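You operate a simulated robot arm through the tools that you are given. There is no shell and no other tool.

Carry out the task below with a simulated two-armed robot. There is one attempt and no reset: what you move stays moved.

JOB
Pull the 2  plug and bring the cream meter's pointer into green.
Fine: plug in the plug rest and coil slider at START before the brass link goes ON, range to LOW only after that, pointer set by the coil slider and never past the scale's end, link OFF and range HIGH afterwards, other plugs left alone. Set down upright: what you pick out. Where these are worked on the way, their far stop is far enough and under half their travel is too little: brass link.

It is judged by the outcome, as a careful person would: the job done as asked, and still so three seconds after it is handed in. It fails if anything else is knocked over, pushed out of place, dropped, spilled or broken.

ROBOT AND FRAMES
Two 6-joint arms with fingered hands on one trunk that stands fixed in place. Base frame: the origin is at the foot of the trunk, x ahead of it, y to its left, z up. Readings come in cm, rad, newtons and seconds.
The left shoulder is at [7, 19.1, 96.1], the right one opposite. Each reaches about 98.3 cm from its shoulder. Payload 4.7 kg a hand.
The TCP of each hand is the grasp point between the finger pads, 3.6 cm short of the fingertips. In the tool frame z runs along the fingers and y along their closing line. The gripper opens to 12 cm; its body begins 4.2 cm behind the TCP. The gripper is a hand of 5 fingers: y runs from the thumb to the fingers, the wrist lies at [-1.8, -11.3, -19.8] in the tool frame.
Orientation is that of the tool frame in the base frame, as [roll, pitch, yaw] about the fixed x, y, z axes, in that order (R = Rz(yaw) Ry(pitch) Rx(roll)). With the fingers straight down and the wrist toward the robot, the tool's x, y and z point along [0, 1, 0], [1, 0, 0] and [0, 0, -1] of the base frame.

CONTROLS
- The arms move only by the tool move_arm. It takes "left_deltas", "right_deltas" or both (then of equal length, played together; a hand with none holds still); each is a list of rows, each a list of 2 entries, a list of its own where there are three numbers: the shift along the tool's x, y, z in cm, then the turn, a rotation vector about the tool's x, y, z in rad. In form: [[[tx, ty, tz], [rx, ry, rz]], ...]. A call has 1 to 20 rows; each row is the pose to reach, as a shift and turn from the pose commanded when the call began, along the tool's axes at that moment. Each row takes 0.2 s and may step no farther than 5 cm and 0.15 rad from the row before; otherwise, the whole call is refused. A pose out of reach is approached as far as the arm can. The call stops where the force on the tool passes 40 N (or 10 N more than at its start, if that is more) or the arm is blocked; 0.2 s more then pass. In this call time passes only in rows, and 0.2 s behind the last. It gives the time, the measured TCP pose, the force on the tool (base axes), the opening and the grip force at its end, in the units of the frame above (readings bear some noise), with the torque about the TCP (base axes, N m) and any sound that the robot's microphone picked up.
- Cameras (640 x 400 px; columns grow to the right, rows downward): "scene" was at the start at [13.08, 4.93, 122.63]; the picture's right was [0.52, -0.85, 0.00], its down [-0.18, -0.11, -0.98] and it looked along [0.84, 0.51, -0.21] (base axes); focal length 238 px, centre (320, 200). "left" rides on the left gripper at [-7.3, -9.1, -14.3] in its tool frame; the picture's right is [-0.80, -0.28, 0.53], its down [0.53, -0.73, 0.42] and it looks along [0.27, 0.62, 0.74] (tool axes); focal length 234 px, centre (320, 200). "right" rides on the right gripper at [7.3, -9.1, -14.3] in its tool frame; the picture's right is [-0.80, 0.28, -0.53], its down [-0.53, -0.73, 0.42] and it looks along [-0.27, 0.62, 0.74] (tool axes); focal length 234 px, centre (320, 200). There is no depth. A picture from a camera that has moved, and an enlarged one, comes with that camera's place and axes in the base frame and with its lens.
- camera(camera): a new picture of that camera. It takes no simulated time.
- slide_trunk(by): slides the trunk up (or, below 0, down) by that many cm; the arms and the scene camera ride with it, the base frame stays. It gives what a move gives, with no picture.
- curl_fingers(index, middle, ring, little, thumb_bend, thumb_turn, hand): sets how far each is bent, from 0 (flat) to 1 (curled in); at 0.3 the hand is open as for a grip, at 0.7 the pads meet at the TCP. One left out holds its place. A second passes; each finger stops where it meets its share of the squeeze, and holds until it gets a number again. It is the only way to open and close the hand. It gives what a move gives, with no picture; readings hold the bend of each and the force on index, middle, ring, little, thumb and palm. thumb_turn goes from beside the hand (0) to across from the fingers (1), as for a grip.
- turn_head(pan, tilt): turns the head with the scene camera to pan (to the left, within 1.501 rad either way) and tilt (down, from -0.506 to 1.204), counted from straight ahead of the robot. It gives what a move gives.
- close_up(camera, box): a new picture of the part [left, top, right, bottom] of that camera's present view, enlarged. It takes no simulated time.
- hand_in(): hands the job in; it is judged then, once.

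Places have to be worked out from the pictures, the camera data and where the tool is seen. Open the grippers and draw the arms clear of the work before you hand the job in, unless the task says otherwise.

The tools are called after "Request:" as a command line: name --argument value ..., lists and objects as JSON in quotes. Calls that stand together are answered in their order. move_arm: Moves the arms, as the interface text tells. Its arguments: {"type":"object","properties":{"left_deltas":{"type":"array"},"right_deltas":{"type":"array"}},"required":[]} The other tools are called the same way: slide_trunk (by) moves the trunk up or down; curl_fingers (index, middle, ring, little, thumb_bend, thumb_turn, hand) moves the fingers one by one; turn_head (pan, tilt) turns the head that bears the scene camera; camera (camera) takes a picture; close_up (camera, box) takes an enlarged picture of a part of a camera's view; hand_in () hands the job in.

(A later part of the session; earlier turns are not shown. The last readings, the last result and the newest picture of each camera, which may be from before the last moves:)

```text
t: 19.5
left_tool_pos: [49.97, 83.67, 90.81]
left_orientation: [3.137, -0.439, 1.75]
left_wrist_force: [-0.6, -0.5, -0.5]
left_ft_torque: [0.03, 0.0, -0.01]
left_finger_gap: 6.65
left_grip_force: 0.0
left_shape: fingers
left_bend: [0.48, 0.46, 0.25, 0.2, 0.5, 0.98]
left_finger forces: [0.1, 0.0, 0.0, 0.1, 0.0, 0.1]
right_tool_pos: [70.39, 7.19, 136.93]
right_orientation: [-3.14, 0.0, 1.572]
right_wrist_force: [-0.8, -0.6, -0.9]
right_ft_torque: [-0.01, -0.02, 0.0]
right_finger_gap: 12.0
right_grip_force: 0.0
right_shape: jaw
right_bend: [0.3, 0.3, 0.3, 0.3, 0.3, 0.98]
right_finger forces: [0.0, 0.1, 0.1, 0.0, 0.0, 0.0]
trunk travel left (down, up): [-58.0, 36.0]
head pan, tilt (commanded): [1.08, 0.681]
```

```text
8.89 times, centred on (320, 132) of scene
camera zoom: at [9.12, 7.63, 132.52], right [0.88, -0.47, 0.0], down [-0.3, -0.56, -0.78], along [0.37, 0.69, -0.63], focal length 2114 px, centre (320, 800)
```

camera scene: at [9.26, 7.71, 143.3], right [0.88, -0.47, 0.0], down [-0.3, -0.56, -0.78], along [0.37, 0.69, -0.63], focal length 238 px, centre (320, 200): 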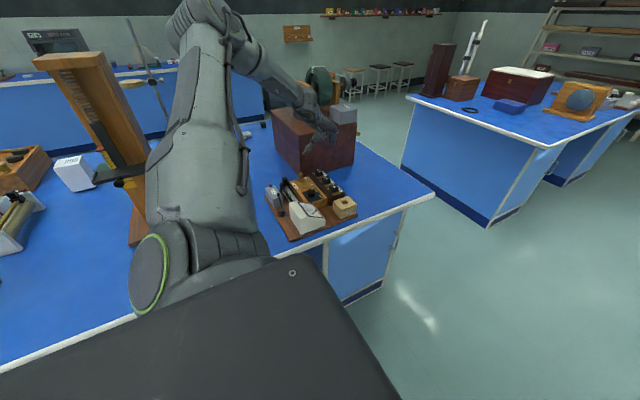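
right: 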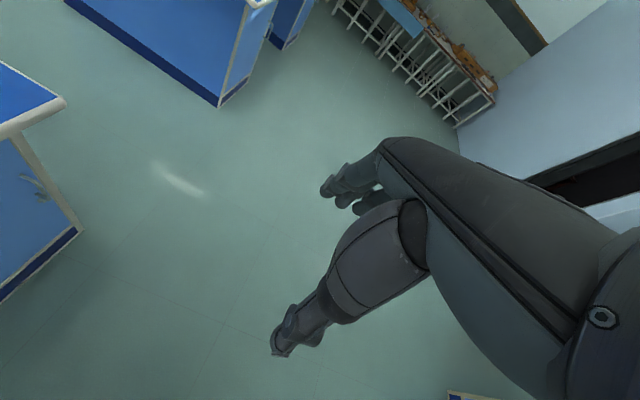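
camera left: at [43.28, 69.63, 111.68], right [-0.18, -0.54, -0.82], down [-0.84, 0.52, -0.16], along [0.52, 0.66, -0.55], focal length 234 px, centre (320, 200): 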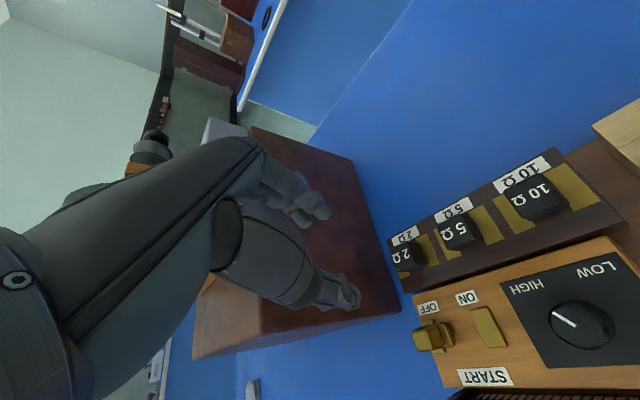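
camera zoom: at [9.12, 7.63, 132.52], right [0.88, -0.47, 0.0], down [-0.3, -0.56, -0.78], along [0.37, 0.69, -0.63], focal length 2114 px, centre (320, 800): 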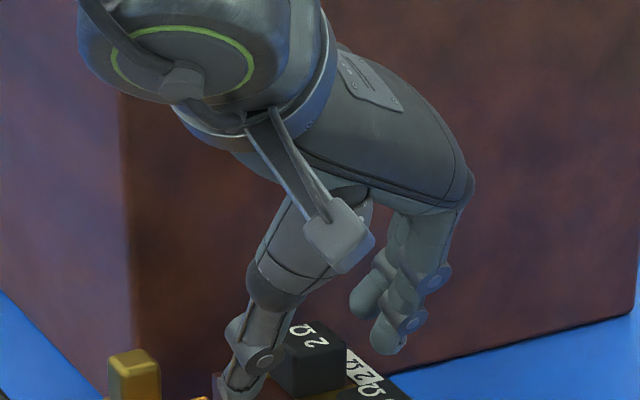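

Thumb and index are on either side of the cap at good height. I'll close index, middle and thumb most of the way and read forces.

Request:
curl_fingers --hand "left" --index 0.57 --middle 0.52 --thumb_bend 0.59

Request:
close_up --camera "left" --box '[240, 150, 440, 350]'

Request:
close_up --camera "scene" --box '[295, 120, 345, 165]'

```text
t: 20.5
left_tool_pos: [49.93, 83.61, 90.7]
left_orientation: [3.135, -0.441, 1.752]
left_wrist_force: [-0.3, 0.0, 0.0]
left_ft_torque: [-0.02, 0.01, -0.02]
left_finger_gap: 4.12
left_grip_force: 0.1
left_shape: fingers
left_bend: [0.56, 0.52, 0.25, 0.2, 0.59, 0.98]
left_finger forces: [0.0, 0.0, 0.0, 0.0, 0.1, 0.0]
right_tool_pos: [70.44, 7.26, 136.82]
right_orientation: [-3.14, -0.001, 1.57]
right_wrist_force: [-0.4, -0.8, 0.9]
right_ft_torque: [0.02, 0.02, -0.01]
right_finger_gap: 11.98
right_grip_force: 0.1
right_shape: jaw
right_bend: [0.3, 0.3, 0.3, 0.3, 0.3, 0.98]
right_finger forces: [0.0, 0.0, 0.0, 0.0, 0.0, 0.0]
trunk travel left (down, up): [-58.0, 36.0]
head pan, tilt (commanded): [1.08, 0.681]
```

```text
2.00 times, centred on (340, 250) of left
camera zoom: at [43.17, 69.55, 100.62], right [-0.18, -0.54, -0.82], down [-0.84, 0.52, -0.16], along [0.52, 0.66, -0.55], focal length 468 px, centre (280, 100)
```

zoom: 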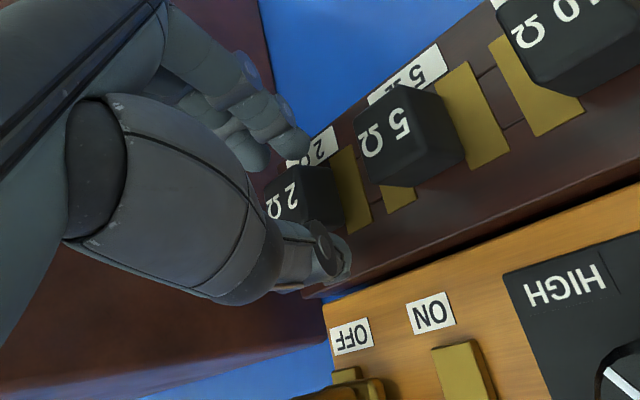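

```text
8.89 times, centred on (320, 142) of scene
camera zoom: at [9.16, 7.65, 132.51], right [0.88, -0.47, 0.0], down [-0.3, -0.56, -0.78], along [0.37, 0.69, -0.63], focal length 2114 px, centre (320, 711)
```

zoom: 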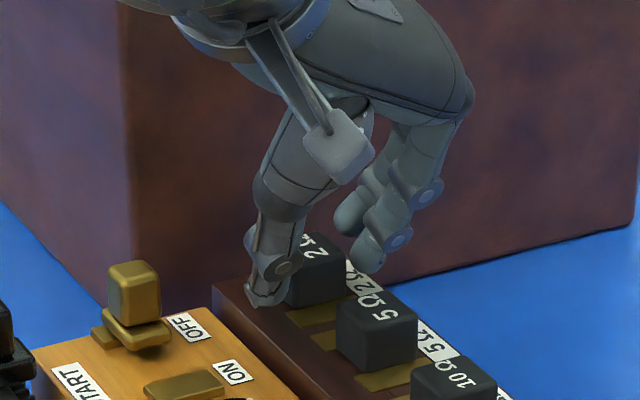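

Still no contact (gap 4.1 cm). I'll close further until both press the cap.

Request:
curl_fingers --hand "left" --index 0.62 --middle 0.58 --thumb_bend 0.63

Request:
close_up --camera "left" --box '[280, 170, 380, 290]'

Request:
close_up --camera "scene" --box '[295, 120, 345, 165]'

```text
t: 21.5
left_tool_pos: [50.14, 83.62, 90.68]
left_orientation: [3.135, -0.441, 1.752]
left_wrist_force: [0.2, -0.5, 0.6]
left_ft_torque: [-0.04, 0.0, -0.01]
left_finger_gap: 2.89
left_grip_force: 0.8
left_shape: fingers
left_bend: [0.61, 0.57, 0.25, 0.2, 0.62, 0.98]
left_finger forces: [1.1, 0.0, 0.0, 0.0, 1.0, 0.0]
right_tool_pos: [70.42, 7.36, 136.91]
right_orientation: [-3.139, -0.001, 1.57]
right_wrist_force: [0.2, 0.9, 0.3]
right_ft_torque: [0.0, 0.02, -0.01]
right_finger_gap: 11.99
right_grip_force: 0.1
right_shape: jaw
right_bend: [0.3, 0.3, 0.3, 0.3, 0.3, 0.98]
right_finger forces: [0.0, 0.0, 0.0, 0.0, 0.1, 0.0]
trunk travel left (down, up): [-58.0, 36.0]
head pan, tilt (commanded): [1.08, 0.681]
```

```text
3.33 times, centred on (330, 230) of left
camera zoom: at [43.17, 69.55, 100.62], right [-0.18, -0.54, -0.82], down [-0.84, 0.52, -0.16], along [0.52, 0.66, -0.55], focal length 781 px, centre (287, 100)
```

zoom: 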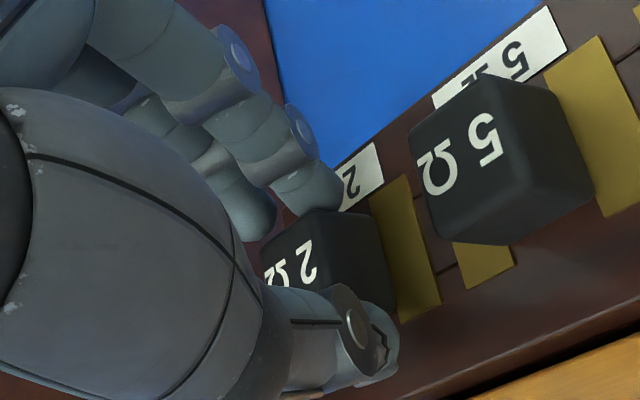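

```text
8.89 times, centred on (320, 142) of scene
camera zoom: at [9.16, 7.65, 132.51], right [0.88, -0.47, 0.0], down [-0.3, -0.56, -0.78], along [0.37, 0.69, -0.63], focal length 2114 px, centre (320, 711)
```

zoom: 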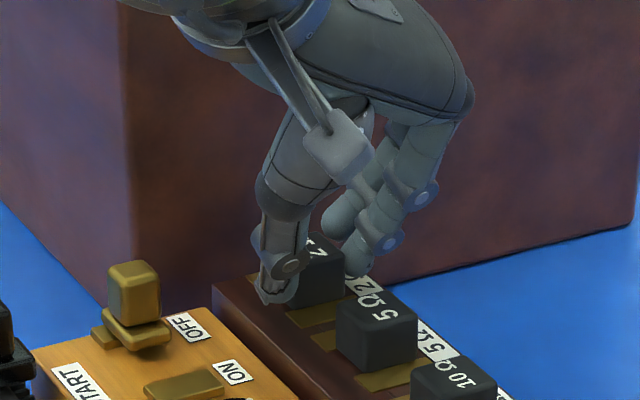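

Both index (1.1 N) and thumb (1.0 N) touch the cap. I'll squeeze harder for a firm hold and bring the middle finger in to help.

Request:
curl_fingers --hand "left" --index 0.72 --middle 0.7 --thumb_bend 0.72

Request:
close_up --camera "left" --box '[280, 170, 380, 290]'

Request:
close_up --camera "scene" --box '[295, 120, 345, 165]'

```text
t: 22.5
left_tool_pos: [50.0, 83.52, 90.85]
left_orientation: [3.135, -0.439, 1.749]
left_wrist_force: [4.0, 3.6, 6.5]
left_ft_torque: [0.2, -0.09, -0.12]
left_finger_gap: 2.57
left_grip_force: 15.3
left_shape: fingers
left_bend: [0.61, 0.65, 0.25, 0.2, 0.64, 0.96]
left_finger forces: [10.0, 7.6, 0.0, 0.1, 12.1, 0.1]
right_tool_pos: [70.52, 7.18, 136.78]
right_orientation: [-3.139, 0.001, 1.57]
right_wrist_force: [0.3, 0.9, 0.2]
right_ft_torque: [0.05, 0.02, 0.01]
right_finger_gap: 11.99
right_grip_force: 0.1
right_shape: jaw
right_bend: [0.3, 0.3, 0.3, 0.3, 0.3, 0.98]
right_finger forces: [0.0, 0.1, 0.0, 0.0, 0.0, 0.1]
trunk travel left (down, up): [-58.0, 36.0]
head pan, tilt (commanded): [1.08, 0.681]
```

```text
3.33 times, centred on (330, 230) of left
camera zoom: at [43.21, 69.52, 100.67], right [-0.18, -0.54, -0.82], down [-0.84, 0.52, -0.16], along [0.52, 0.66, -0.55], focal length 781 px, centre (287, 100)
```

zoom: 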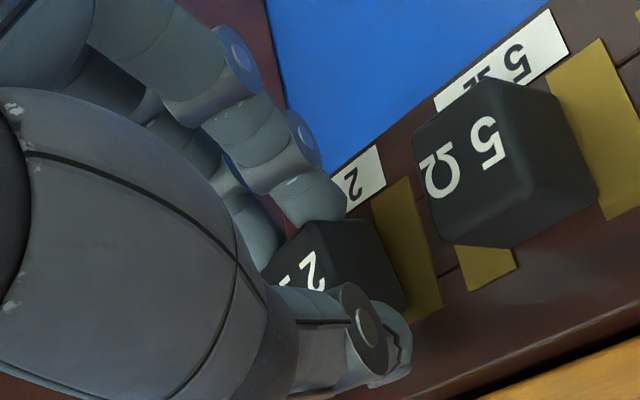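

```text
8.89 times, centred on (320, 142) of scene
camera zoom: at [9.17, 7.61, 132.52], right [0.88, -0.47, 0.0], down [-0.3, -0.55, -0.78], along [0.37, 0.69, -0.63], focal length 2114 px, centre (320, 711)
```

zoom: 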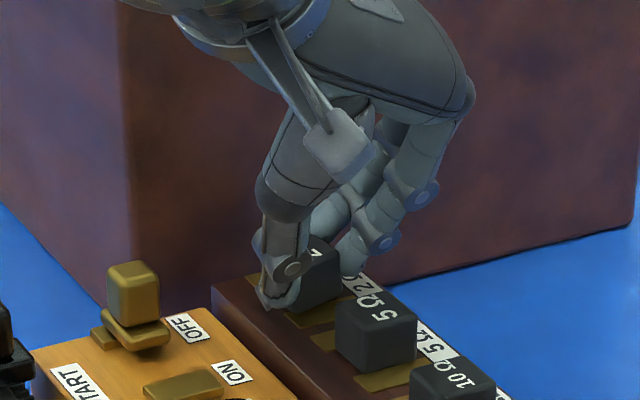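

Firm three-finger grip (about 15 N). I'll lift by raising the trunk and check the plug comes along.

Request:
slide_trunk --by 3

Request:
close_up --camera "left" --box '[280, 170, 400, 290]'

Request:
close_up --camera "scene" --box '[295, 120, 345, 165]'

```text
t: 23.2
left_tool_pos: [50.07, 83.72, 93.71]
left_orientation: [3.138, -0.437, 1.75]
left_wrist_force: [0.5, 0.8, -1.7]
left_ft_torque: [0.01, 0.0, 0.01]
left_finger_gap: 2.52
left_grip_force: 13.1
left_shape: fingers
left_bend: [0.62, 0.66, 0.25, 0.2, 0.64, 0.95]
left_finger forces: [8.8, 4.5, 0.0, 0.0, 13.2, 0.0]
right_tool_pos: [70.65, 7.2, 139.88]
right_orientation: [-3.14, 0.001, 1.571]
right_wrist_force: [0.0, 1.0, 0.8]
right_ft_torque: [-0.03, 0.0, 0.02]
right_finger_gap: 11.96
right_grip_force: 0.1
right_shape: jaw
right_bend: [0.3, 0.3, 0.3, 0.3, 0.3, 0.98]
right_finger forces: [0.1, 0.0, 0.0, 0.1, 0.0, 0.0]
trunk travel left (down, up): [-61.0, 33.0]
head pan, tilt (commanded): [1.08, 0.681]
```

```text
3.33 times, centred on (340, 230) of left
camera zoom: at [43.2, 69.58, 103.54], right [-0.18, -0.55, -0.82], down [-0.84, 0.52, -0.16], along [0.52, 0.66, -0.55], focal length 781 px, centre (253, 100)
```

zoom: 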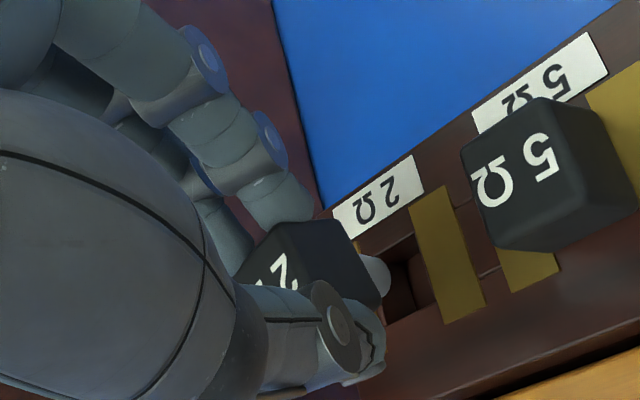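

```text
8.89 times, centred on (320, 142) of scene
camera zoom: at [9.22, 7.7, 135.5], right [0.88, -0.47, 0.0], down [-0.3, -0.56, -0.78], along [0.37, 0.69, -0.63], focal length 2114 px, centre (320, 711)
```

zoom: 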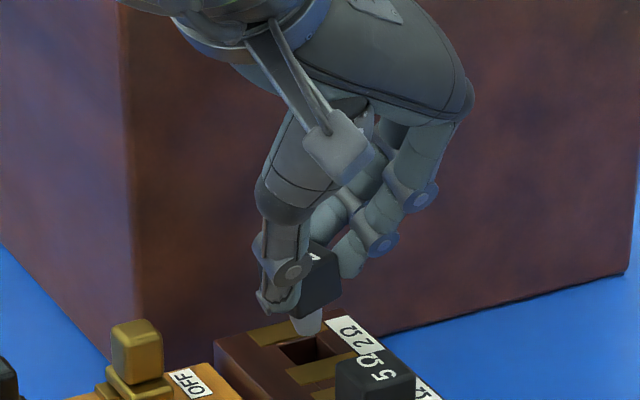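

The plug is out, its pin clear of the socket. I'll raise it well above the other caps, then carry it toward the plug rest (−y).

Request:
slide_trunk --by 6

Request:
move_arm --left_deltas '[[[-2.82, -0.56, -1.32], [0, 0, 0]], [[-5.63, -1.12, -2.64], [0, 0, 0]], [[-8.45, -1.68, -3.96], [0, 0, 0]], [[-11.27, -2.24, -5.27], [0, 0, 0]], [[-14.08, -2.8, -6.59], [0, 0, 0]], [[-16.9, -3.36, -7.91], [0, 0, 0]]]'

Request:
camera --camera "left"

Request:
close_up --camera "scene" --box '[270, 100, 400, 220]'

```text
t: 24.2
left_tool_pos: [49.91, 83.63, 99.73]
left_orientation: [3.137, -0.438, 1.752]
left_wrist_force: [0.5, -0.8, -0.3]
left_ft_torque: [-0.04, -0.01, 0.01]
left_finger_gap: 2.51
left_grip_force: 13.7
left_shape: fingers
left_bend: [0.62, 0.66, 0.25, 0.2, 0.64, 0.95]
left_finger forces: [8.7, 4.4, 0.0, 0.1, 13.2, 0.0]
right_tool_pos: [70.53, 7.37, 145.86]
right_orientation: [-3.139, 0.0, 1.57]
right_wrist_force: [0.4, 0.0, -0.4]
right_ft_torque: [0.02, -0.02, 0.0]
right_finger_gap: 12.02
right_grip_force: 0.1
right_shape: jaw
right_bend: [0.3, 0.3, 0.3, 0.3, 0.3, 0.98]
right_finger forces: [0.0, 0.0, 0.0, 0.1, 0.0, 0.0]
trunk travel left (down, up): [-67.0, 27.0]
head pan, tilt (commanded): [1.08, 0.681]
```

```text
t: 25.6
left_tool_pos: [50.0, 64.48, 99.87]
left_orientation: [3.136, -0.442, 1.753]
left_wrist_force: [-0.3, -1.0, -1.0]
left_ft_torque: [0.03, 0.01, 0.0]
left_finger_gap: 2.52
left_grip_force: 13.7
left_shape: fingers
left_bend: [0.62, 0.66, 0.25, 0.2, 0.64, 0.95]
left_finger forces: [8.7, 4.3, 0.0, 0.1, 13.1, 0.0]
right_tool_pos: [70.55, 7.07, 145.79]
right_orientation: [-3.139, -0.001, 1.571]
right_wrist_force: [0.6, -1.0, 0.2]
right_ft_torque: [0.02, -0.01, 0.01]
right_finger_gap: 11.99
right_grip_force: 0.0
right_shape: jaw
right_bend: [0.3, 0.3, 0.3, 0.3, 0.3, 0.98]
right_finger forces: [0.0, 0.0, 0.1, 0.1, 0.0, 0.0]
trunk travel left (down, up): [-67.0, 27.0]
head pan, tilt (commanded): [1.08, 0.681]
```

```text
taken
camera left: at [43.13, 50.41, 109.66], right [-0.18, -0.54, -0.82], down [-0.84, 0.52, -0.16], along [0.52, 0.66, -0.55], focal length 234 px, centre (320, 200)
```

left: 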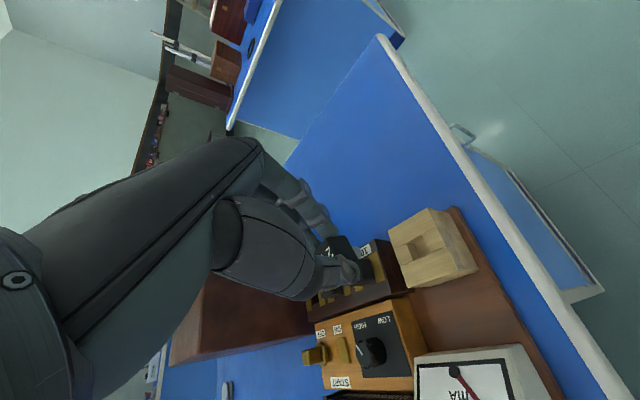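

```text
3.33 times, centred on (335, 160) of scene
camera zoom: at [9.25, 7.46, 141.52], right [0.88, -0.47, 0.0], down [-0.3, -0.55, -0.78], along [0.37, 0.69, -0.63], focal length 793 px, centre (270, 333)
```

zoom: 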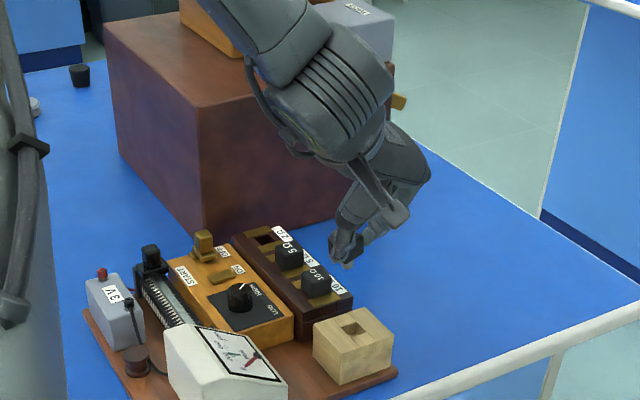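

The plug is held above the board near the rest. I'll zoom in to locate the rest's hole and the pin.

Request:
close_up --camera "left" --box '[310, 200, 490, 310]'

Request:
close_up --camera "scene" --box '[325, 165, 385, 215]'

Request:
close_up --camera "scene" --box '[320, 130, 380, 180]'

```text
3.56 times, centred on (400, 255) of left
camera zoom: at [43.13, 50.41, 109.66], right [-0.18, -0.54, -0.82], down [-0.84, 0.52, -0.16], along [0.52, 0.66, -0.55], focal length 833 px, centre (36, 4)
```

zoom: 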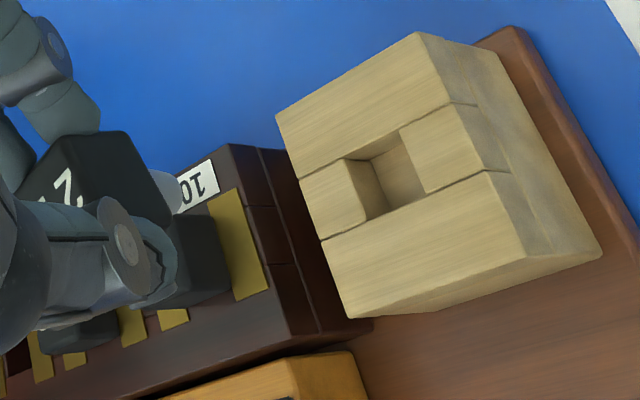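

```text
8.00 times, centred on (355, 190) of scene
camera zoom: at [9.25, 7.46, 141.52], right [0.88, -0.47, 0.0], down [-0.3, -0.55, -0.78], along [0.37, 0.69, -0.63], focal length 1903 px, centre (40, 280)
```

zoom: 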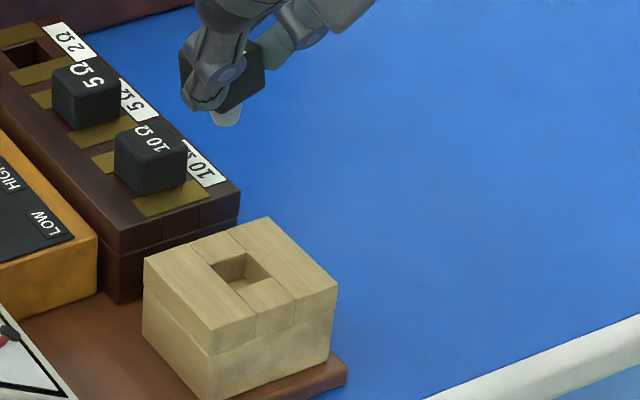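

```text
8.00 times, centred on (350, 155) of scene
camera zoom: at [9.25, 7.46, 141.52], right [0.88, -0.47, 0.0], down [-0.3, -0.55, -0.78], along [0.37, 0.69, -0.63], focal length 1903 px, centre (80, 560)
```

zoom: 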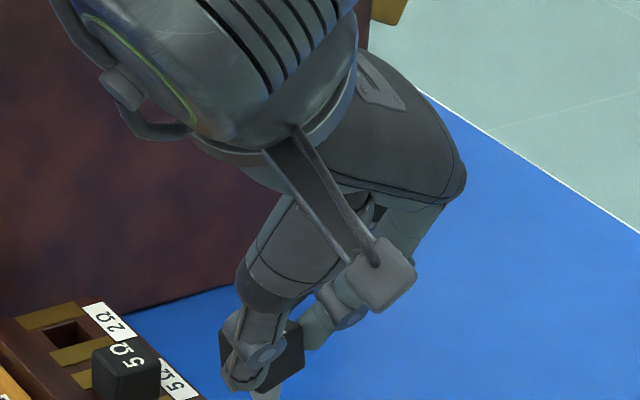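

Hole centre works out near (50.1, 64.6, 85.4) and the plug axis near (49.75, 65.95). I'll shift by about (+0.35, −1.35) cm, then lower 5 cm and recheck.

Request:
move_arm --left_deltas '[[[-1.26, 0.1, -0.6], [0, 0, 0]]]'

Request:
slide_trunk --by -5

Request:
close_up --camera "left" --box '[290, 190, 450, 300]'

Request:
close_up --camera "scene" --box '[320, 145, 370, 190]'

```text
t: 26.1
left_tool_pos: [50.26, 63.16, 99.79]
left_orientation: [3.137, -0.442, 1.751]
left_wrist_force: [0.9, 0.1, -0.2]
left_ft_torque: [0.02, 0.0, -0.01]
left_finger_gap: 2.54
left_grip_force: 12.3
left_shape: fingers
left_bend: [0.62, 0.66, 0.25, 0.2, 0.64, 0.95]
left_finger forces: [8.7, 4.4, 0.0, 0.0, 13.0, 0.0]
right_tool_pos: [70.54, 7.07, 145.82]
right_orientation: [-3.139, 0.0, 1.572]
right_wrist_force: [0.5, -1.0, -0.7]
right_ft_torque: [0.03, -0.01, 0.04]
right_finger_gap: 12.0
right_grip_force: 0.0
right_shape: jaw
right_bend: [0.3, 0.3, 0.3, 0.3, 0.3, 0.98]
right_finger forces: [0.1, 0.0, 0.0, 0.1, 0.0, 0.0]
trunk travel left (down, up): [-67.0, 27.0]
head pan, tilt (commanded): [1.08, 0.681]
```

```text
t: 27.0
left_tool_pos: [50.15, 63.29, 94.73]
left_orientation: [3.135, -0.441, 1.752]
left_wrist_force: [-0.5, 0.8, 0.2]
left_ft_torque: [0.0, 0.01, 0.03]
left_finger_gap: 2.51
left_grip_force: 12.9
left_shape: fingers
left_bend: [0.62, 0.66, 0.25, 0.2, 0.64, 0.95]
left_finger forces: [8.7, 4.4, 0.0, 0.1, 13.1, 0.0]
right_tool_pos: [70.59, 7.31, 140.91]
right_orientation: [-3.14, 0.0, 1.57]
right_wrist_force: [0.3, 0.2, 0.5]
right_ft_torque: [0.02, -0.01, 0.0]
right_finger_gap: 11.97
right_grip_force: 0.1
right_shape: jaw
right_bend: [0.3, 0.3, 0.3, 0.3, 0.3, 0.98]
right_finger forces: [0.0, 0.0, 0.1, 0.0, 0.0, 0.1]
trunk travel left (down, up): [-62.0, 32.0]
head pan, tilt (commanded): [1.08, 0.681]
```

```text
3.64 times, centred on (370, 245) of left
camera zoom: at [43.4, 49.21, 104.64], right [-0.18, -0.54, -0.82], down [-0.84, 0.52, -0.16], along [0.52, 0.66, -0.55], focal length 852 px, centre (138, 36)
```

zoom: 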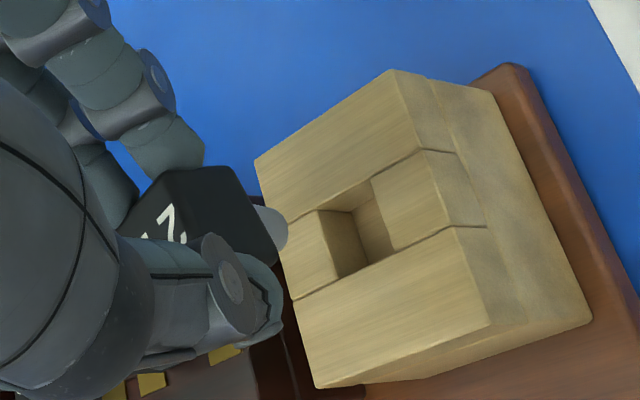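

```text
8.89 times, centred on (345, 168) of scene
camera zoom: at [9.11, 7.66, 136.52], right [0.88, -0.47, 0.0], down [-0.3, -0.56, -0.78], along [0.37, 0.69, -0.63], focal length 2114 px, centre (98, 489)
```

zoom: 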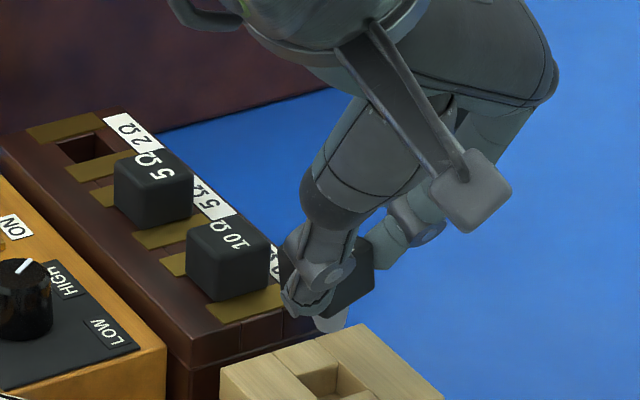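

Pin tip is about 2.9 cm above the hole, with the hole roughly 0.25 cm further toward +x. I'll correct and lower by 3.5 cm.

Request:
move_arm --left_deltas '[[[-0.13, 0.23, -0.06], [0, 0, 0]]]'

Request:
slide_trunk --by -2.5

Request:
close_up --camera "left" --box '[290, 190, 420, 290]'

Request:
close_up --camera "scene" --box '[325, 145, 375, 190]'

```text
t: 27.4
left_tool_pos: [50.44, 63.2, 94.64]
left_orientation: [3.136, -0.44, 1.751]
left_wrist_force: [0.6, -0.2, -0.3]
left_ft_torque: [0.0, 0.01, 0.01]
left_finger_gap: 2.5
left_grip_force: 13.7
left_shape: fingers
left_bend: [0.62, 0.66, 0.25, 0.2, 0.64, 0.95]
left_finger forces: [8.7, 4.5, 0.1, 0.0, 13.1, 0.1]
right_tool_pos: [70.46, 7.26, 140.87]
right_orientation: [-3.141, 0.0, 1.569]
right_wrist_force: [-0.4, 0.0, 0.2]
right_ft_torque: [-0.01, 0.0, 0.0]
right_finger_gap: 11.99
right_grip_force: 0.0
right_shape: jaw
right_bend: [0.3, 0.3, 0.3, 0.3, 0.3, 0.98]
right_finger forces: [0.0, 0.0, 0.0, 0.1, 0.0, 0.1]
trunk travel left (down, up): [-62.0, 32.0]
head pan, tilt (commanded): [1.08, 0.681]
```

```text
t: 28.1
left_tool_pos: [50.47, 63.18, 92.37]
left_orientation: [3.137, -0.439, 1.75]
left_wrist_force: [-0.8, 0.5, -1.0]
left_ft_torque: [-0.01, -0.02, 0.01]
left_finger_gap: 2.51
left_grip_force: 13.0
left_shape: fingers
left_bend: [0.62, 0.66, 0.25, 0.2, 0.64, 0.95]
left_finger forces: [8.8, 4.3, 0.0, 0.0, 13.3, 0.0]
right_tool_pos: [70.46, 7.25, 138.4]
right_orientation: [3.14, 0.0, 1.571]
right_wrist_force: [0.6, -0.6, 0.7]
right_ft_torque: [-0.02, -0.01, 0.01]
right_finger_gap: 11.97
right_grip_force: 0.1
right_shape: jaw
right_bend: [0.3, 0.3, 0.3, 0.3, 0.3, 0.98]
right_finger forces: [0.0, 0.1, 0.0, 0.0, 0.0, 0.0]
trunk travel left (down, up): [-59.5, 34.5]
head pan, tilt (commanded): [1.08, 0.681]
```

```text
4.00 times, centred on (355, 240) of left
camera zoom: at [43.67, 49.08, 102.16], right [-0.18, -0.54, -0.82], down [-0.84, 0.52, -0.16], along [0.52, 0.66, -0.55], focal length 937 px, centre (180, 40)
```

zoom: 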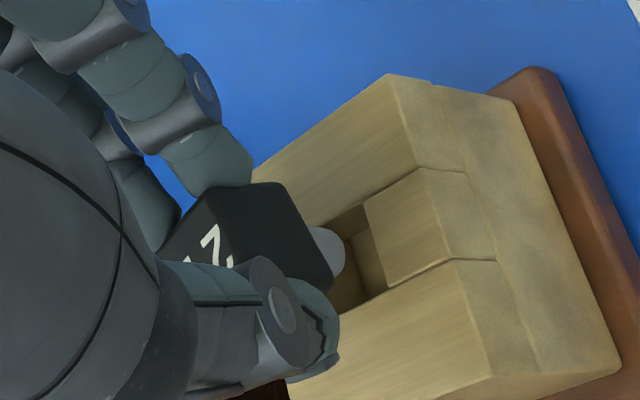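

```text
8.89 times, centred on (350, 168) of scene
camera zoom: at [9.11, 7.62, 134.02], right [0.88, -0.47, 0.0], down [-0.3, -0.56, -0.78], along [0.37, 0.69, -0.63], focal length 2114 px, centre (53, 489)
```

zoom: 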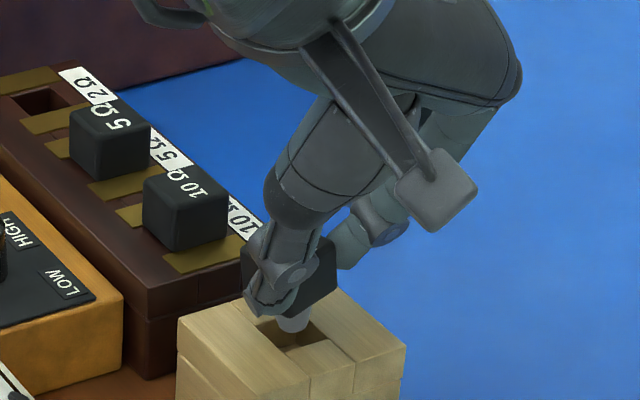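

The pin is right over the hole. Lowering in small steps: 1.2 cm first, watching wrist force.

Request:
slide_trunk --by -1.2

Request:
close_up --camera "left" --box '[290, 190, 420, 290]'

Request:
close_up --camera "scene" --box '[325, 145, 375, 190]'

```text
t: 28.7
left_tool_pos: [50.47, 63.19, 91.11]
left_orientation: [3.136, -0.439, 1.752]
left_wrist_force: [0.5, -3.0, 1.2]
left_ft_torque: [-0.19, -0.01, -0.02]
left_finger_gap: 2.53
left_grip_force: 12.7
left_shape: fingers
left_bend: [0.71, 0.67, 0.25, 0.2, 0.64, 0.95]
left_finger forces: [9.4, 3.6, 0.1, 0.1, 13.0, 0.0]
right_tool_pos: [70.4, 7.11, 137.25]
right_orientation: [-3.141, -0.002, 1.57]
right_wrist_force: [0.3, 0.6, 0.0]
right_ft_torque: [0.0, -0.03, 0.01]
right_finger_gap: 11.99
right_grip_force: 0.0
right_shape: jaw
right_bend: [0.3, 0.3, 0.3, 0.3, 0.3, 0.98]
right_finger forces: [0.0, 0.0, 0.0, 0.0, 0.0, 0.0]
trunk travel left (down, up): [-58.3, 35.7]
head pan, tilt (commanded): [1.08, 0.681]
```

```text
4.00 times, centred on (355, 240) of left
camera zoom: at [43.68, 49.05, 100.96], right [-0.18, -0.54, -0.82], down [-0.84, 0.52, -0.16], along [0.52, 0.66, -0.55], focal length 937 px, centre (180, 40)
```

zoom: 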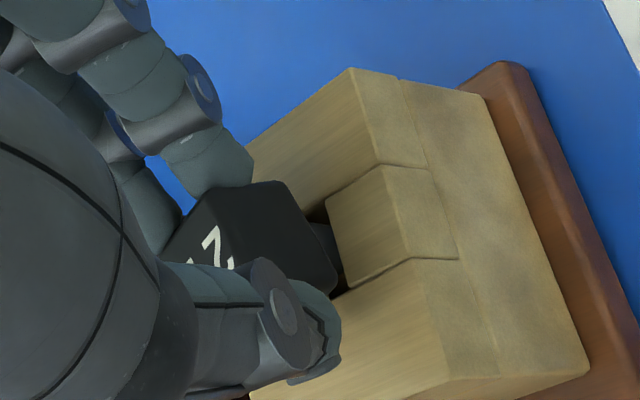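

```text
8.89 times, centred on (350, 168) of scene
camera zoom: at [9.12, 7.6, 132.82], right [0.88, -0.47, 0.0], down [-0.3, -0.55, -0.78], along [0.37, 0.69, -0.63], focal length 2114 px, centre (53, 489)
```

zoom: 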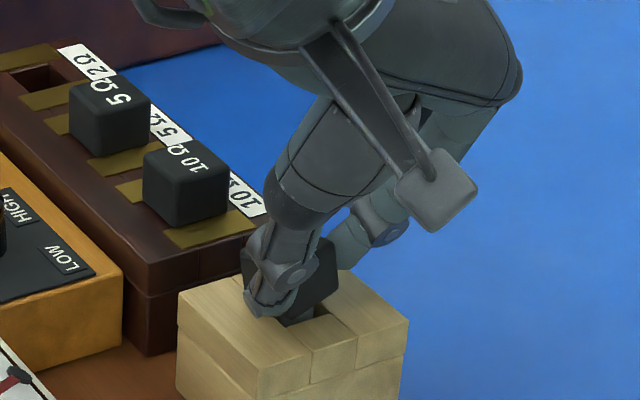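

The pin is in the hole with little force. I'll lower another 0.7 cm.

Request:
slide_trunk --by -0.7

Request:
close_up --camera "left" --box '[290, 190, 420, 290]'

Request:
close_up --camera "scene" --box '[325, 145, 375, 190]'

```text
t: 29.2
left_tool_pos: [50.59, 63.01, 90.62]
left_orientation: [3.134, -0.443, 1.751]
left_wrist_force: [5.7, -5.9, 15.3]
left_ft_torque: [-0.04, -0.02, -0.11]
left_finger_gap: 2.47
left_grip_force: 15.7
left_shape: fingers
left_bend: [0.71, 0.66, 0.25, 0.2, 0.64, 0.96]
left_finger forces: [11.1, 7.7, 0.1, 0.1, 13.0, 0.1]
right_tool_pos: [70.48, 7.02, 136.59]
right_orientation: [-3.141, -0.001, 1.571]
right_wrist_force: [0.0, -0.3, -0.2]
right_ft_torque: [0.0, -0.01, -0.02]
right_finger_gap: 11.99
right_grip_force: 0.1
right_shape: jaw
right_bend: [0.3, 0.3, 0.3, 0.3, 0.3, 0.98]
right_finger forces: [0.1, 0.0, 0.1, 0.0, 0.0, 0.0]
trunk travel left (down, up): [-57.6, 36.4]
head pan, tilt (commanded): [1.08, 0.681]
```

```text
4.00 times, centred on (355, 240) of left
camera zoom: at [43.76, 48.92, 100.41], right [-0.18, -0.54, -0.82], down [-0.84, 0.52, -0.16], along [0.52, 0.66, -0.55], focal length 937 px, centre (180, 40)
```

zoom: 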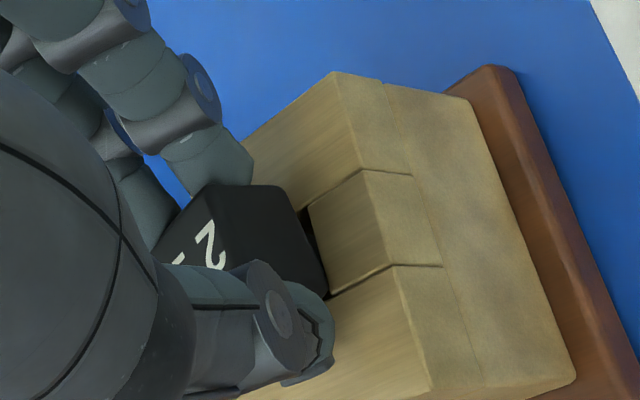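

```text
8.89 times, centred on (350, 168) of scene
camera zoom: at [9.13, 7.44, 132.15], right [0.88, -0.47, 0.0], down [-0.3, -0.55, -0.78], along [0.37, 0.69, -0.63], focal length 2114 px, centre (53, 489)
```

zoom: 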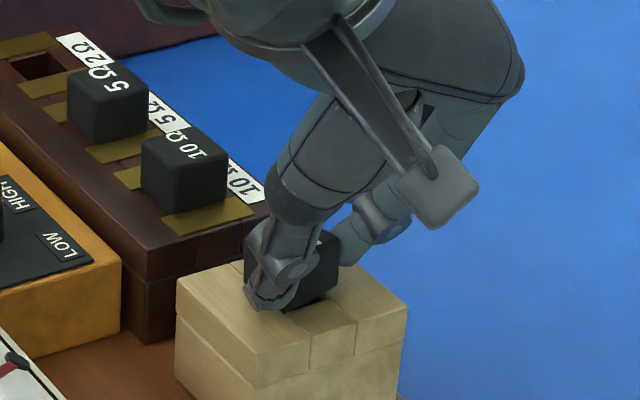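

The plug is seated (15 N upward on the hand). I'll relieve the pressure by raising 0.2 cm, then open thumb, index and middle together.

Request:
slide_trunk --by 0.2

Request:
curl_fingers --hand "left" --index 0.56 --middle 0.56 --thumb_bend 0.58

Request:
close_up --camera "left" --box '[290, 190, 420, 290]'

Request:
close_up --camera "scene" --box '[325, 145, 375, 190]'

```text
t: 29.8
left_tool_pos: [50.46, 63.01, 90.63]
left_orientation: [3.137, -0.439, 1.751]
left_wrist_force: [5.9, -4.7, 7.5]
left_ft_torque: [-0.05, -0.05, -0.1]
left_finger_gap: 2.5
left_grip_force: 15.1
left_shape: fingers
left_bend: [0.71, 0.66, 0.25, 0.2, 0.64, 0.96]
left_finger forces: [10.7, 6.8, 0.0, 0.0, 12.7, 0.0]
right_tool_pos: [70.57, 6.99, 136.7]
right_orientation: [3.141, -0.002, 1.573]
right_wrist_force: [-0.1, -0.7, -0.2]
right_ft_torque: [0.03, -0.03, 0.01]
right_finger_gap: 11.99
right_grip_force: 0.1
right_shape: jaw
right_bend: [0.3, 0.3, 0.3, 0.3, 0.3, 0.98]
right_finger forces: [0.0, 0.0, 0.0, 0.0, 0.0, 0.0]
trunk travel left (down, up): [-57.8, 36.2]
head pan, tilt (commanded): [1.08, 0.681]
```

```text
t: 30.8
left_tool_pos: [50.61, 63.13, 90.62]
left_orientation: [3.136, -0.44, 1.751]
left_wrist_force: [-0.3, 0.4, 0.1]
left_ft_torque: [0.02, 0.02, 0.02]
left_finger_gap: 4.29
left_grip_force: 0.1
left_shape: fingers
left_bend: [0.56, 0.56, 0.25, 0.2, 0.57, 0.97]
left_finger forces: [0.0, 0.0, 0.1, 0.0, 0.0, 0.1]
right_tool_pos: [70.6, 7.19, 136.66]
right_orientation: [-3.141, 0.001, 1.57]
right_wrist_force: [-0.7, -0.5, -1.0]
right_ft_torque: [0.02, -0.02, -0.01]
right_finger_gap: 11.98
right_grip_force: 0.0
right_shape: jaw
right_bend: [0.3, 0.3, 0.3, 0.3, 0.3, 0.98]
right_finger forces: [0.0, 0.0, 0.1, 0.0, 0.1, 0.0]
trunk travel left (down, up): [-57.8, 36.2]
head pan, tilt (commanded): [1.08, 0.681]
```

```text
4.00 times, centred on (355, 240) of left
camera zoom: at [43.69, 49.09, 100.43], right [-0.18, -0.54, -0.82], down [-0.84, 0.52, -0.16], along [0.52, 0.66, -0.55], focal length 937 px, centre (180, 40)
```

zoom: 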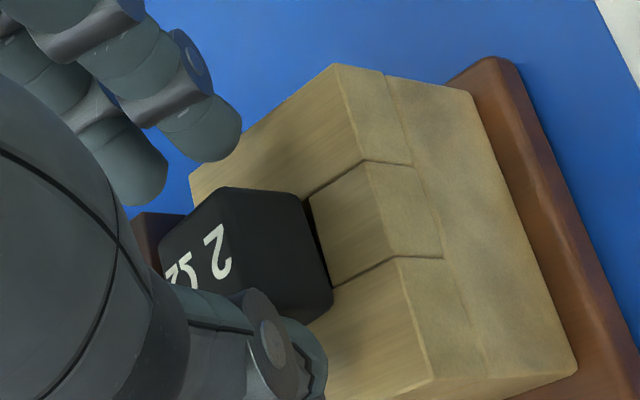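

```text
8.89 times, centred on (350, 168) of scene
camera zoom: at [9.15, 7.64, 132.32], right [0.88, -0.47, 0.0], down [-0.3, -0.56, -0.78], along [0.37, 0.69, -0.63], focal length 2114 px, centre (53, 489)
```

zoom: 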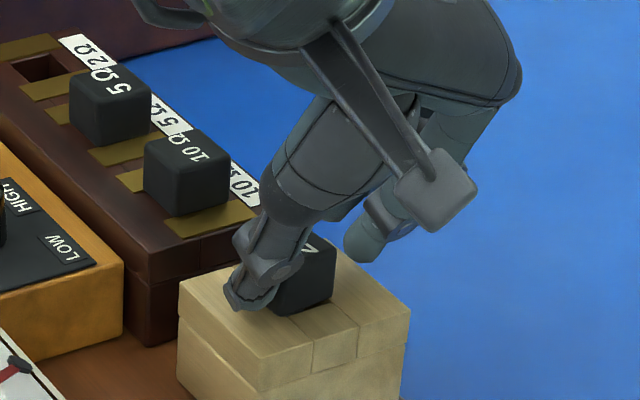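

The plug stands upright in the rest, released. I'll open a bit wider and lift the hand away vertically.

Request:
curl_fingers --hand "left" --index 0.45 --middle 0.45 --thumb_bend 0.48

Request:
slide_trunk --by 9

Request:
camera --camera "left"

Request:
close_up --camera "scene" --box '[270, 120, 390, 230]'

```text
t: 31.8
left_tool_pos: [50.54, 63.21, 90.53]
left_orientation: [3.134, -0.44, 1.751]
left_wrist_force: [0.0, 0.0, 0.4]
left_ft_torque: [-0.02, -0.02, 0.0]
left_finger_gap: 7.31
left_grip_force: 0.1
left_shape: fingers
left_bend: [0.45, 0.45, 0.25, 0.2, 0.48, 0.97]
left_finger forces: [0.1, 0.0, 0.1, 0.0, 0.0, 0.0]
right_tool_pos: [70.57, 7.23, 136.68]
right_orientation: [-3.14, 0.0, 1.572]
right_wrist_force: [0.2, 0.3, 0.1]
right_ft_torque: [0.03, 0.01, 0.0]
right_finger_gap: 11.99
right_grip_force: 0.1
right_shape: jaw
right_bend: [0.3, 0.3, 0.3, 0.3, 0.3, 0.98]
right_finger forces: [0.0, 0.0, 0.1, 0.0, 0.0, 0.1]
trunk travel left (down, up): [-57.8, 36.2]
head pan, tilt (commanded): [1.08, 0.681]
```

```text
t: 33.0
left_tool_pos: [50.49, 63.14, 99.59]
left_orientation: [3.134, -0.44, 1.752]
left_wrist_force: [-0.3, 0.2, -0.4]
left_ft_torque: [-0.04, -0.02, 0.01]
left_finger_gap: 7.33
left_grip_force: 0.0
left_shape: fingers
left_bend: [0.45, 0.45, 0.25, 0.2, 0.48, 0.97]
left_finger forces: [0.0, 0.1, 0.0, 0.0, 0.1, 0.0]
right_tool_pos: [70.6, 7.38, 145.64]
right_orientation: [-3.141, 0.001, 1.571]
right_wrist_force: [0.1, -0.5, 0.8]
right_ft_torque: [0.03, 0.01, 0.01]
right_finger_gap: 11.98
right_grip_force: 0.0
right_shape: jaw
right_bend: [0.3, 0.3, 0.3, 0.3, 0.3, 0.98]
right_finger forces: [0.1, 0.1, 0.0, 0.0, 0.0, 0.0]
trunk travel left (down, up): [-66.8, 27.2]
head pan, tilt (commanded): [1.08, 0.681]
```

```text
taken
camera left: at [43.72, 49.11, 109.41], right [-0.18, -0.54, -0.82], down [-0.84, 0.52, -0.16], along [0.52, 0.66, -0.55], focal length 234 px, centre (320, 200)
```

left: 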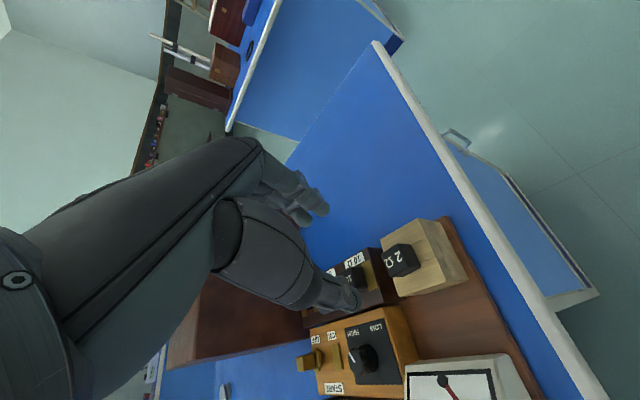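

```text
3.64 times, centred on (330, 175) of scene
camera zoom: at [9.19, 7.66, 141.31], right [0.88, -0.47, 0.0], down [-0.3, -0.56, -0.78], along [0.37, 0.69, -0.63], focal length 865 px, centre (284, 291)
```

zoom: 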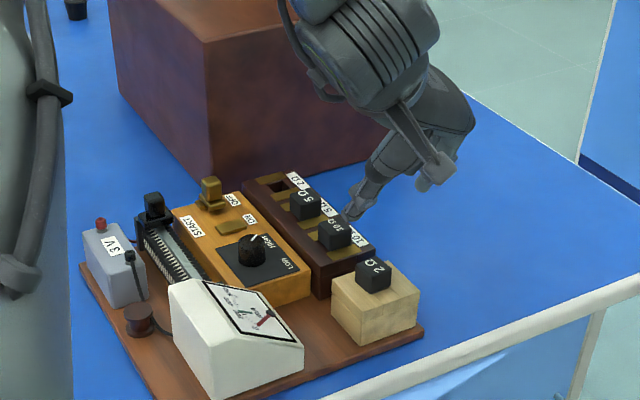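

The 2 Ω plug is in the rest, upright. Next I'll inspect the coil slider's start position and the brass link closely.

Request:
close_up --camera "scene" --box '[265, 165, 325, 215]'

Request:
close_up --camera "left" --box '[280, 310, 420, 400]'

Request:
close_up --camera "scene" --box '[295, 175, 345, 215]'

```text
8.00 times, centred on (295, 190) of scene
camera zoom: at [9.19, 7.66, 141.31], right [0.88, -0.47, 0.0], down [-0.3, -0.56, -0.78], along [0.37, 0.69, -0.63], focal length 1903 px, centre (520, 280)
```

zoom: 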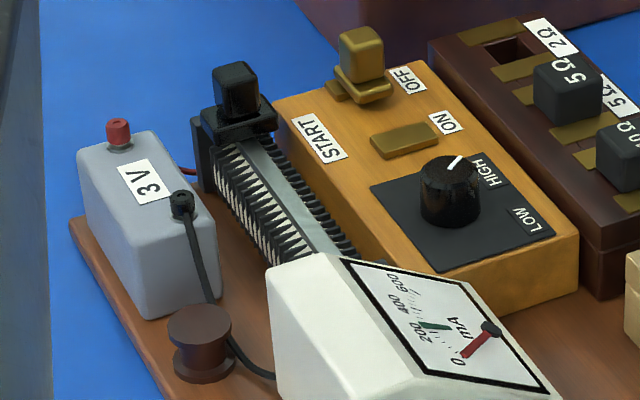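

```text
4.44 times, centred on (350, 355) of left
camera zoom: at [43.72, 49.11, 109.41], right [-0.18, -0.54, -0.82], down [-0.84, 0.52, -0.16], along [0.52, 0.66, -0.55], focal length 1041 px, centre (187, -489)
```

zoom: 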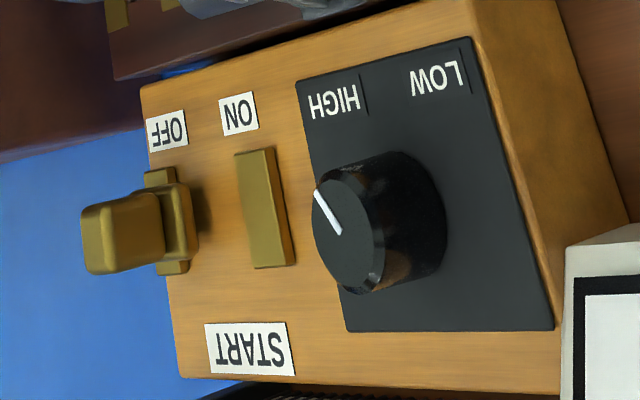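

```text
10.00 times, centred on (320, 195) of scene
camera zoom: at [9.19, 7.66, 141.31], right [0.88, -0.47, 0.0], down [-0.3, -0.56, -0.78], along [0.37, 0.69, -0.63], focal length 2379 px, centre (320, 250)
```

zoom: 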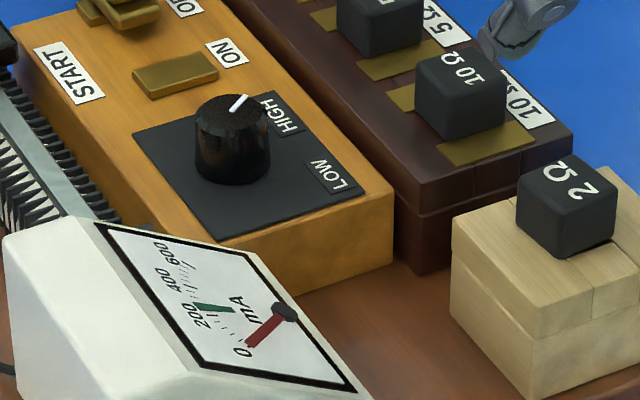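

Meter is readable from the head camera (pointer at 0, green near 250–300 mA). The slider is at its far START end; the link knob is at about (41.5, 85.3, top 89.5) and needs to slide −y about 4.5 cm. I'll reorient the left hand to heading ~78° with no tilt over that area.

Request:
move_arm --left_deltas '[[[2.15, -0.64, 0.22], [0.0289, -0.043, -0.1292]], [[4.29, -1.29, 0.45], [0.0578, -0.0861, -0.2583]], [[6.44, -1.93, 0.67], [0.0866, -0.1291, -0.3875]], [[8.59, -2.57, 0.9], [0.1155, -0.1721, -0.5166]], [[10.73, -3.22, 1.12], [0.1444, -0.2152, -0.6458]], [[12.88, -3.86, 1.35], [0.1733, -0.2582, -0.7749]], [[15.03, -4.5, 1.57], [0.2021, -0.3012, -0.9041]], [[17.17, -5.15, 1.8], [0.231, -0.3443, -1.0332]], [[19.32, -5.79, 2.02], [0.2599, -0.3873, -1.1624]]]'

Request:
curl_fingers --hand "left" --index 0.48 --middle 0.95 --ring 0.95 --little 0.95 --thumb_bend 0.48

Request:
camera --camera "left"

Request:
camera --camera "scene"

```text
t: 35.0
left_tool_pos: [45.96, 71.18, 108.14]
left_orientation: [-3.142, 0.004, 2.932]
left_wrist_force: [-0.2, -0.7, -1.2]
left_ft_torque: [0.01, -0.03, 0.02]
left_finger_gap: 7.38
left_grip_force: 0.0
left_shape: fingers
left_bend: [0.45, 0.45, 0.25, 0.2, 0.48, 0.98]
left_finger forces: [0.1, 0.0, 0.0, 0.0, 0.0, 0.0]
left hand out of reach, approached as far as the arm can: row 4, 5, 6, 7, 8, 9
right_tool_pos: [70.45, 7.57, 145.76]
right_orientation: [-3.141, 0.002, 1.572]
right_wrist_force: [2.0, -0.4, 0.3]
right_ft_torque: [0.05, 0.02, -0.01]
right_finger_gap: 12.01
right_grip_force: 0.2
right_shape: jaw
right_bend: [0.3, 0.3, 0.3, 0.3, 0.3, 0.98]
right_finger forces: [0.0, 0.1, 0.0, 0.0, 0.0, 0.1]
trunk travel left (down, up): [-66.8, 27.2]
head pan, tilt (commanded): [1.08, 0.681]
```

```text
t: 36.0
left_tool_pos: [46.09, 70.99, 108.13]
left_orientation: [-3.142, 0.005, 2.931]
left_wrist_force: [-0.3, 0.7, 0.3]
left_ft_torque: [-0.03, -0.01, -0.01]
left_finger_gap: 6.92
left_grip_force: 0.0
left_shape: fingers
left_bend: [0.48, 0.95, 0.95, 0.95, 0.48, 0.98]
left_finger forces: [0.0, 0.0, 0.0, 0.0, 0.0, 0.1]
right_tool_pos: [70.39, 7.4, 145.74]
right_orientation: [-3.141, 0.004, 1.571]
right_wrist_force: [0.3, 0.6, -0.6]
right_ft_torque: [-0.05, -0.03, -0.02]
right_finger_gap: 11.99
right_grip_force: 0.1
right_shape: jaw
right_bend: [0.3, 0.3, 0.3, 0.3, 0.3, 0.98]
right_finger forces: [0.0, 0.0, 0.0, 0.0, 0.0, 0.1]
trunk travel left (down, up): [-66.8, 27.2]
head pan, tilt (commanded): [1.08, 0.681]
```

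```text
taken
camera left: at [51.18, 60.59, 122.52], right [0.73, -0.44, -0.52], down [-0.67, -0.61, -0.43], along [-0.13, 0.66, -0.74], focal length 234 px, centre (320, 200)
```

left: 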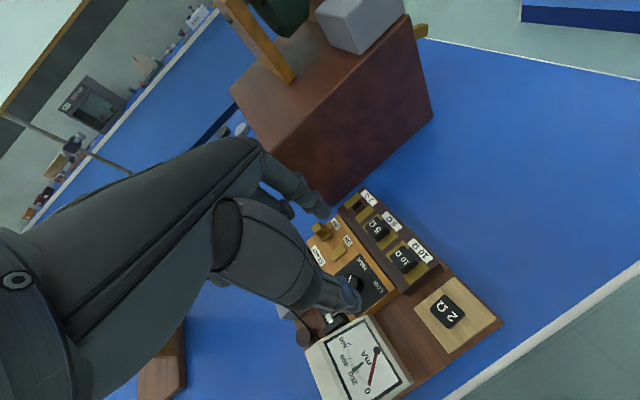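

```text
taken
camera scene: at [9.12, 7.75, 141.31], right [0.88, -0.47, 0.0], down [-0.3, -0.56, -0.78], along [0.37, 0.68, -0.63], focal length 238 px, centre (320, 200)
```

scene: 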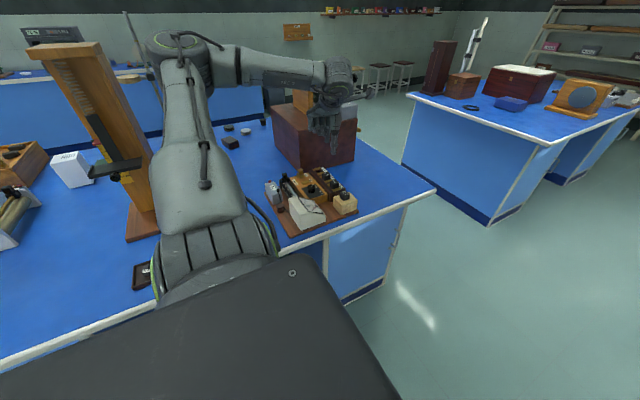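

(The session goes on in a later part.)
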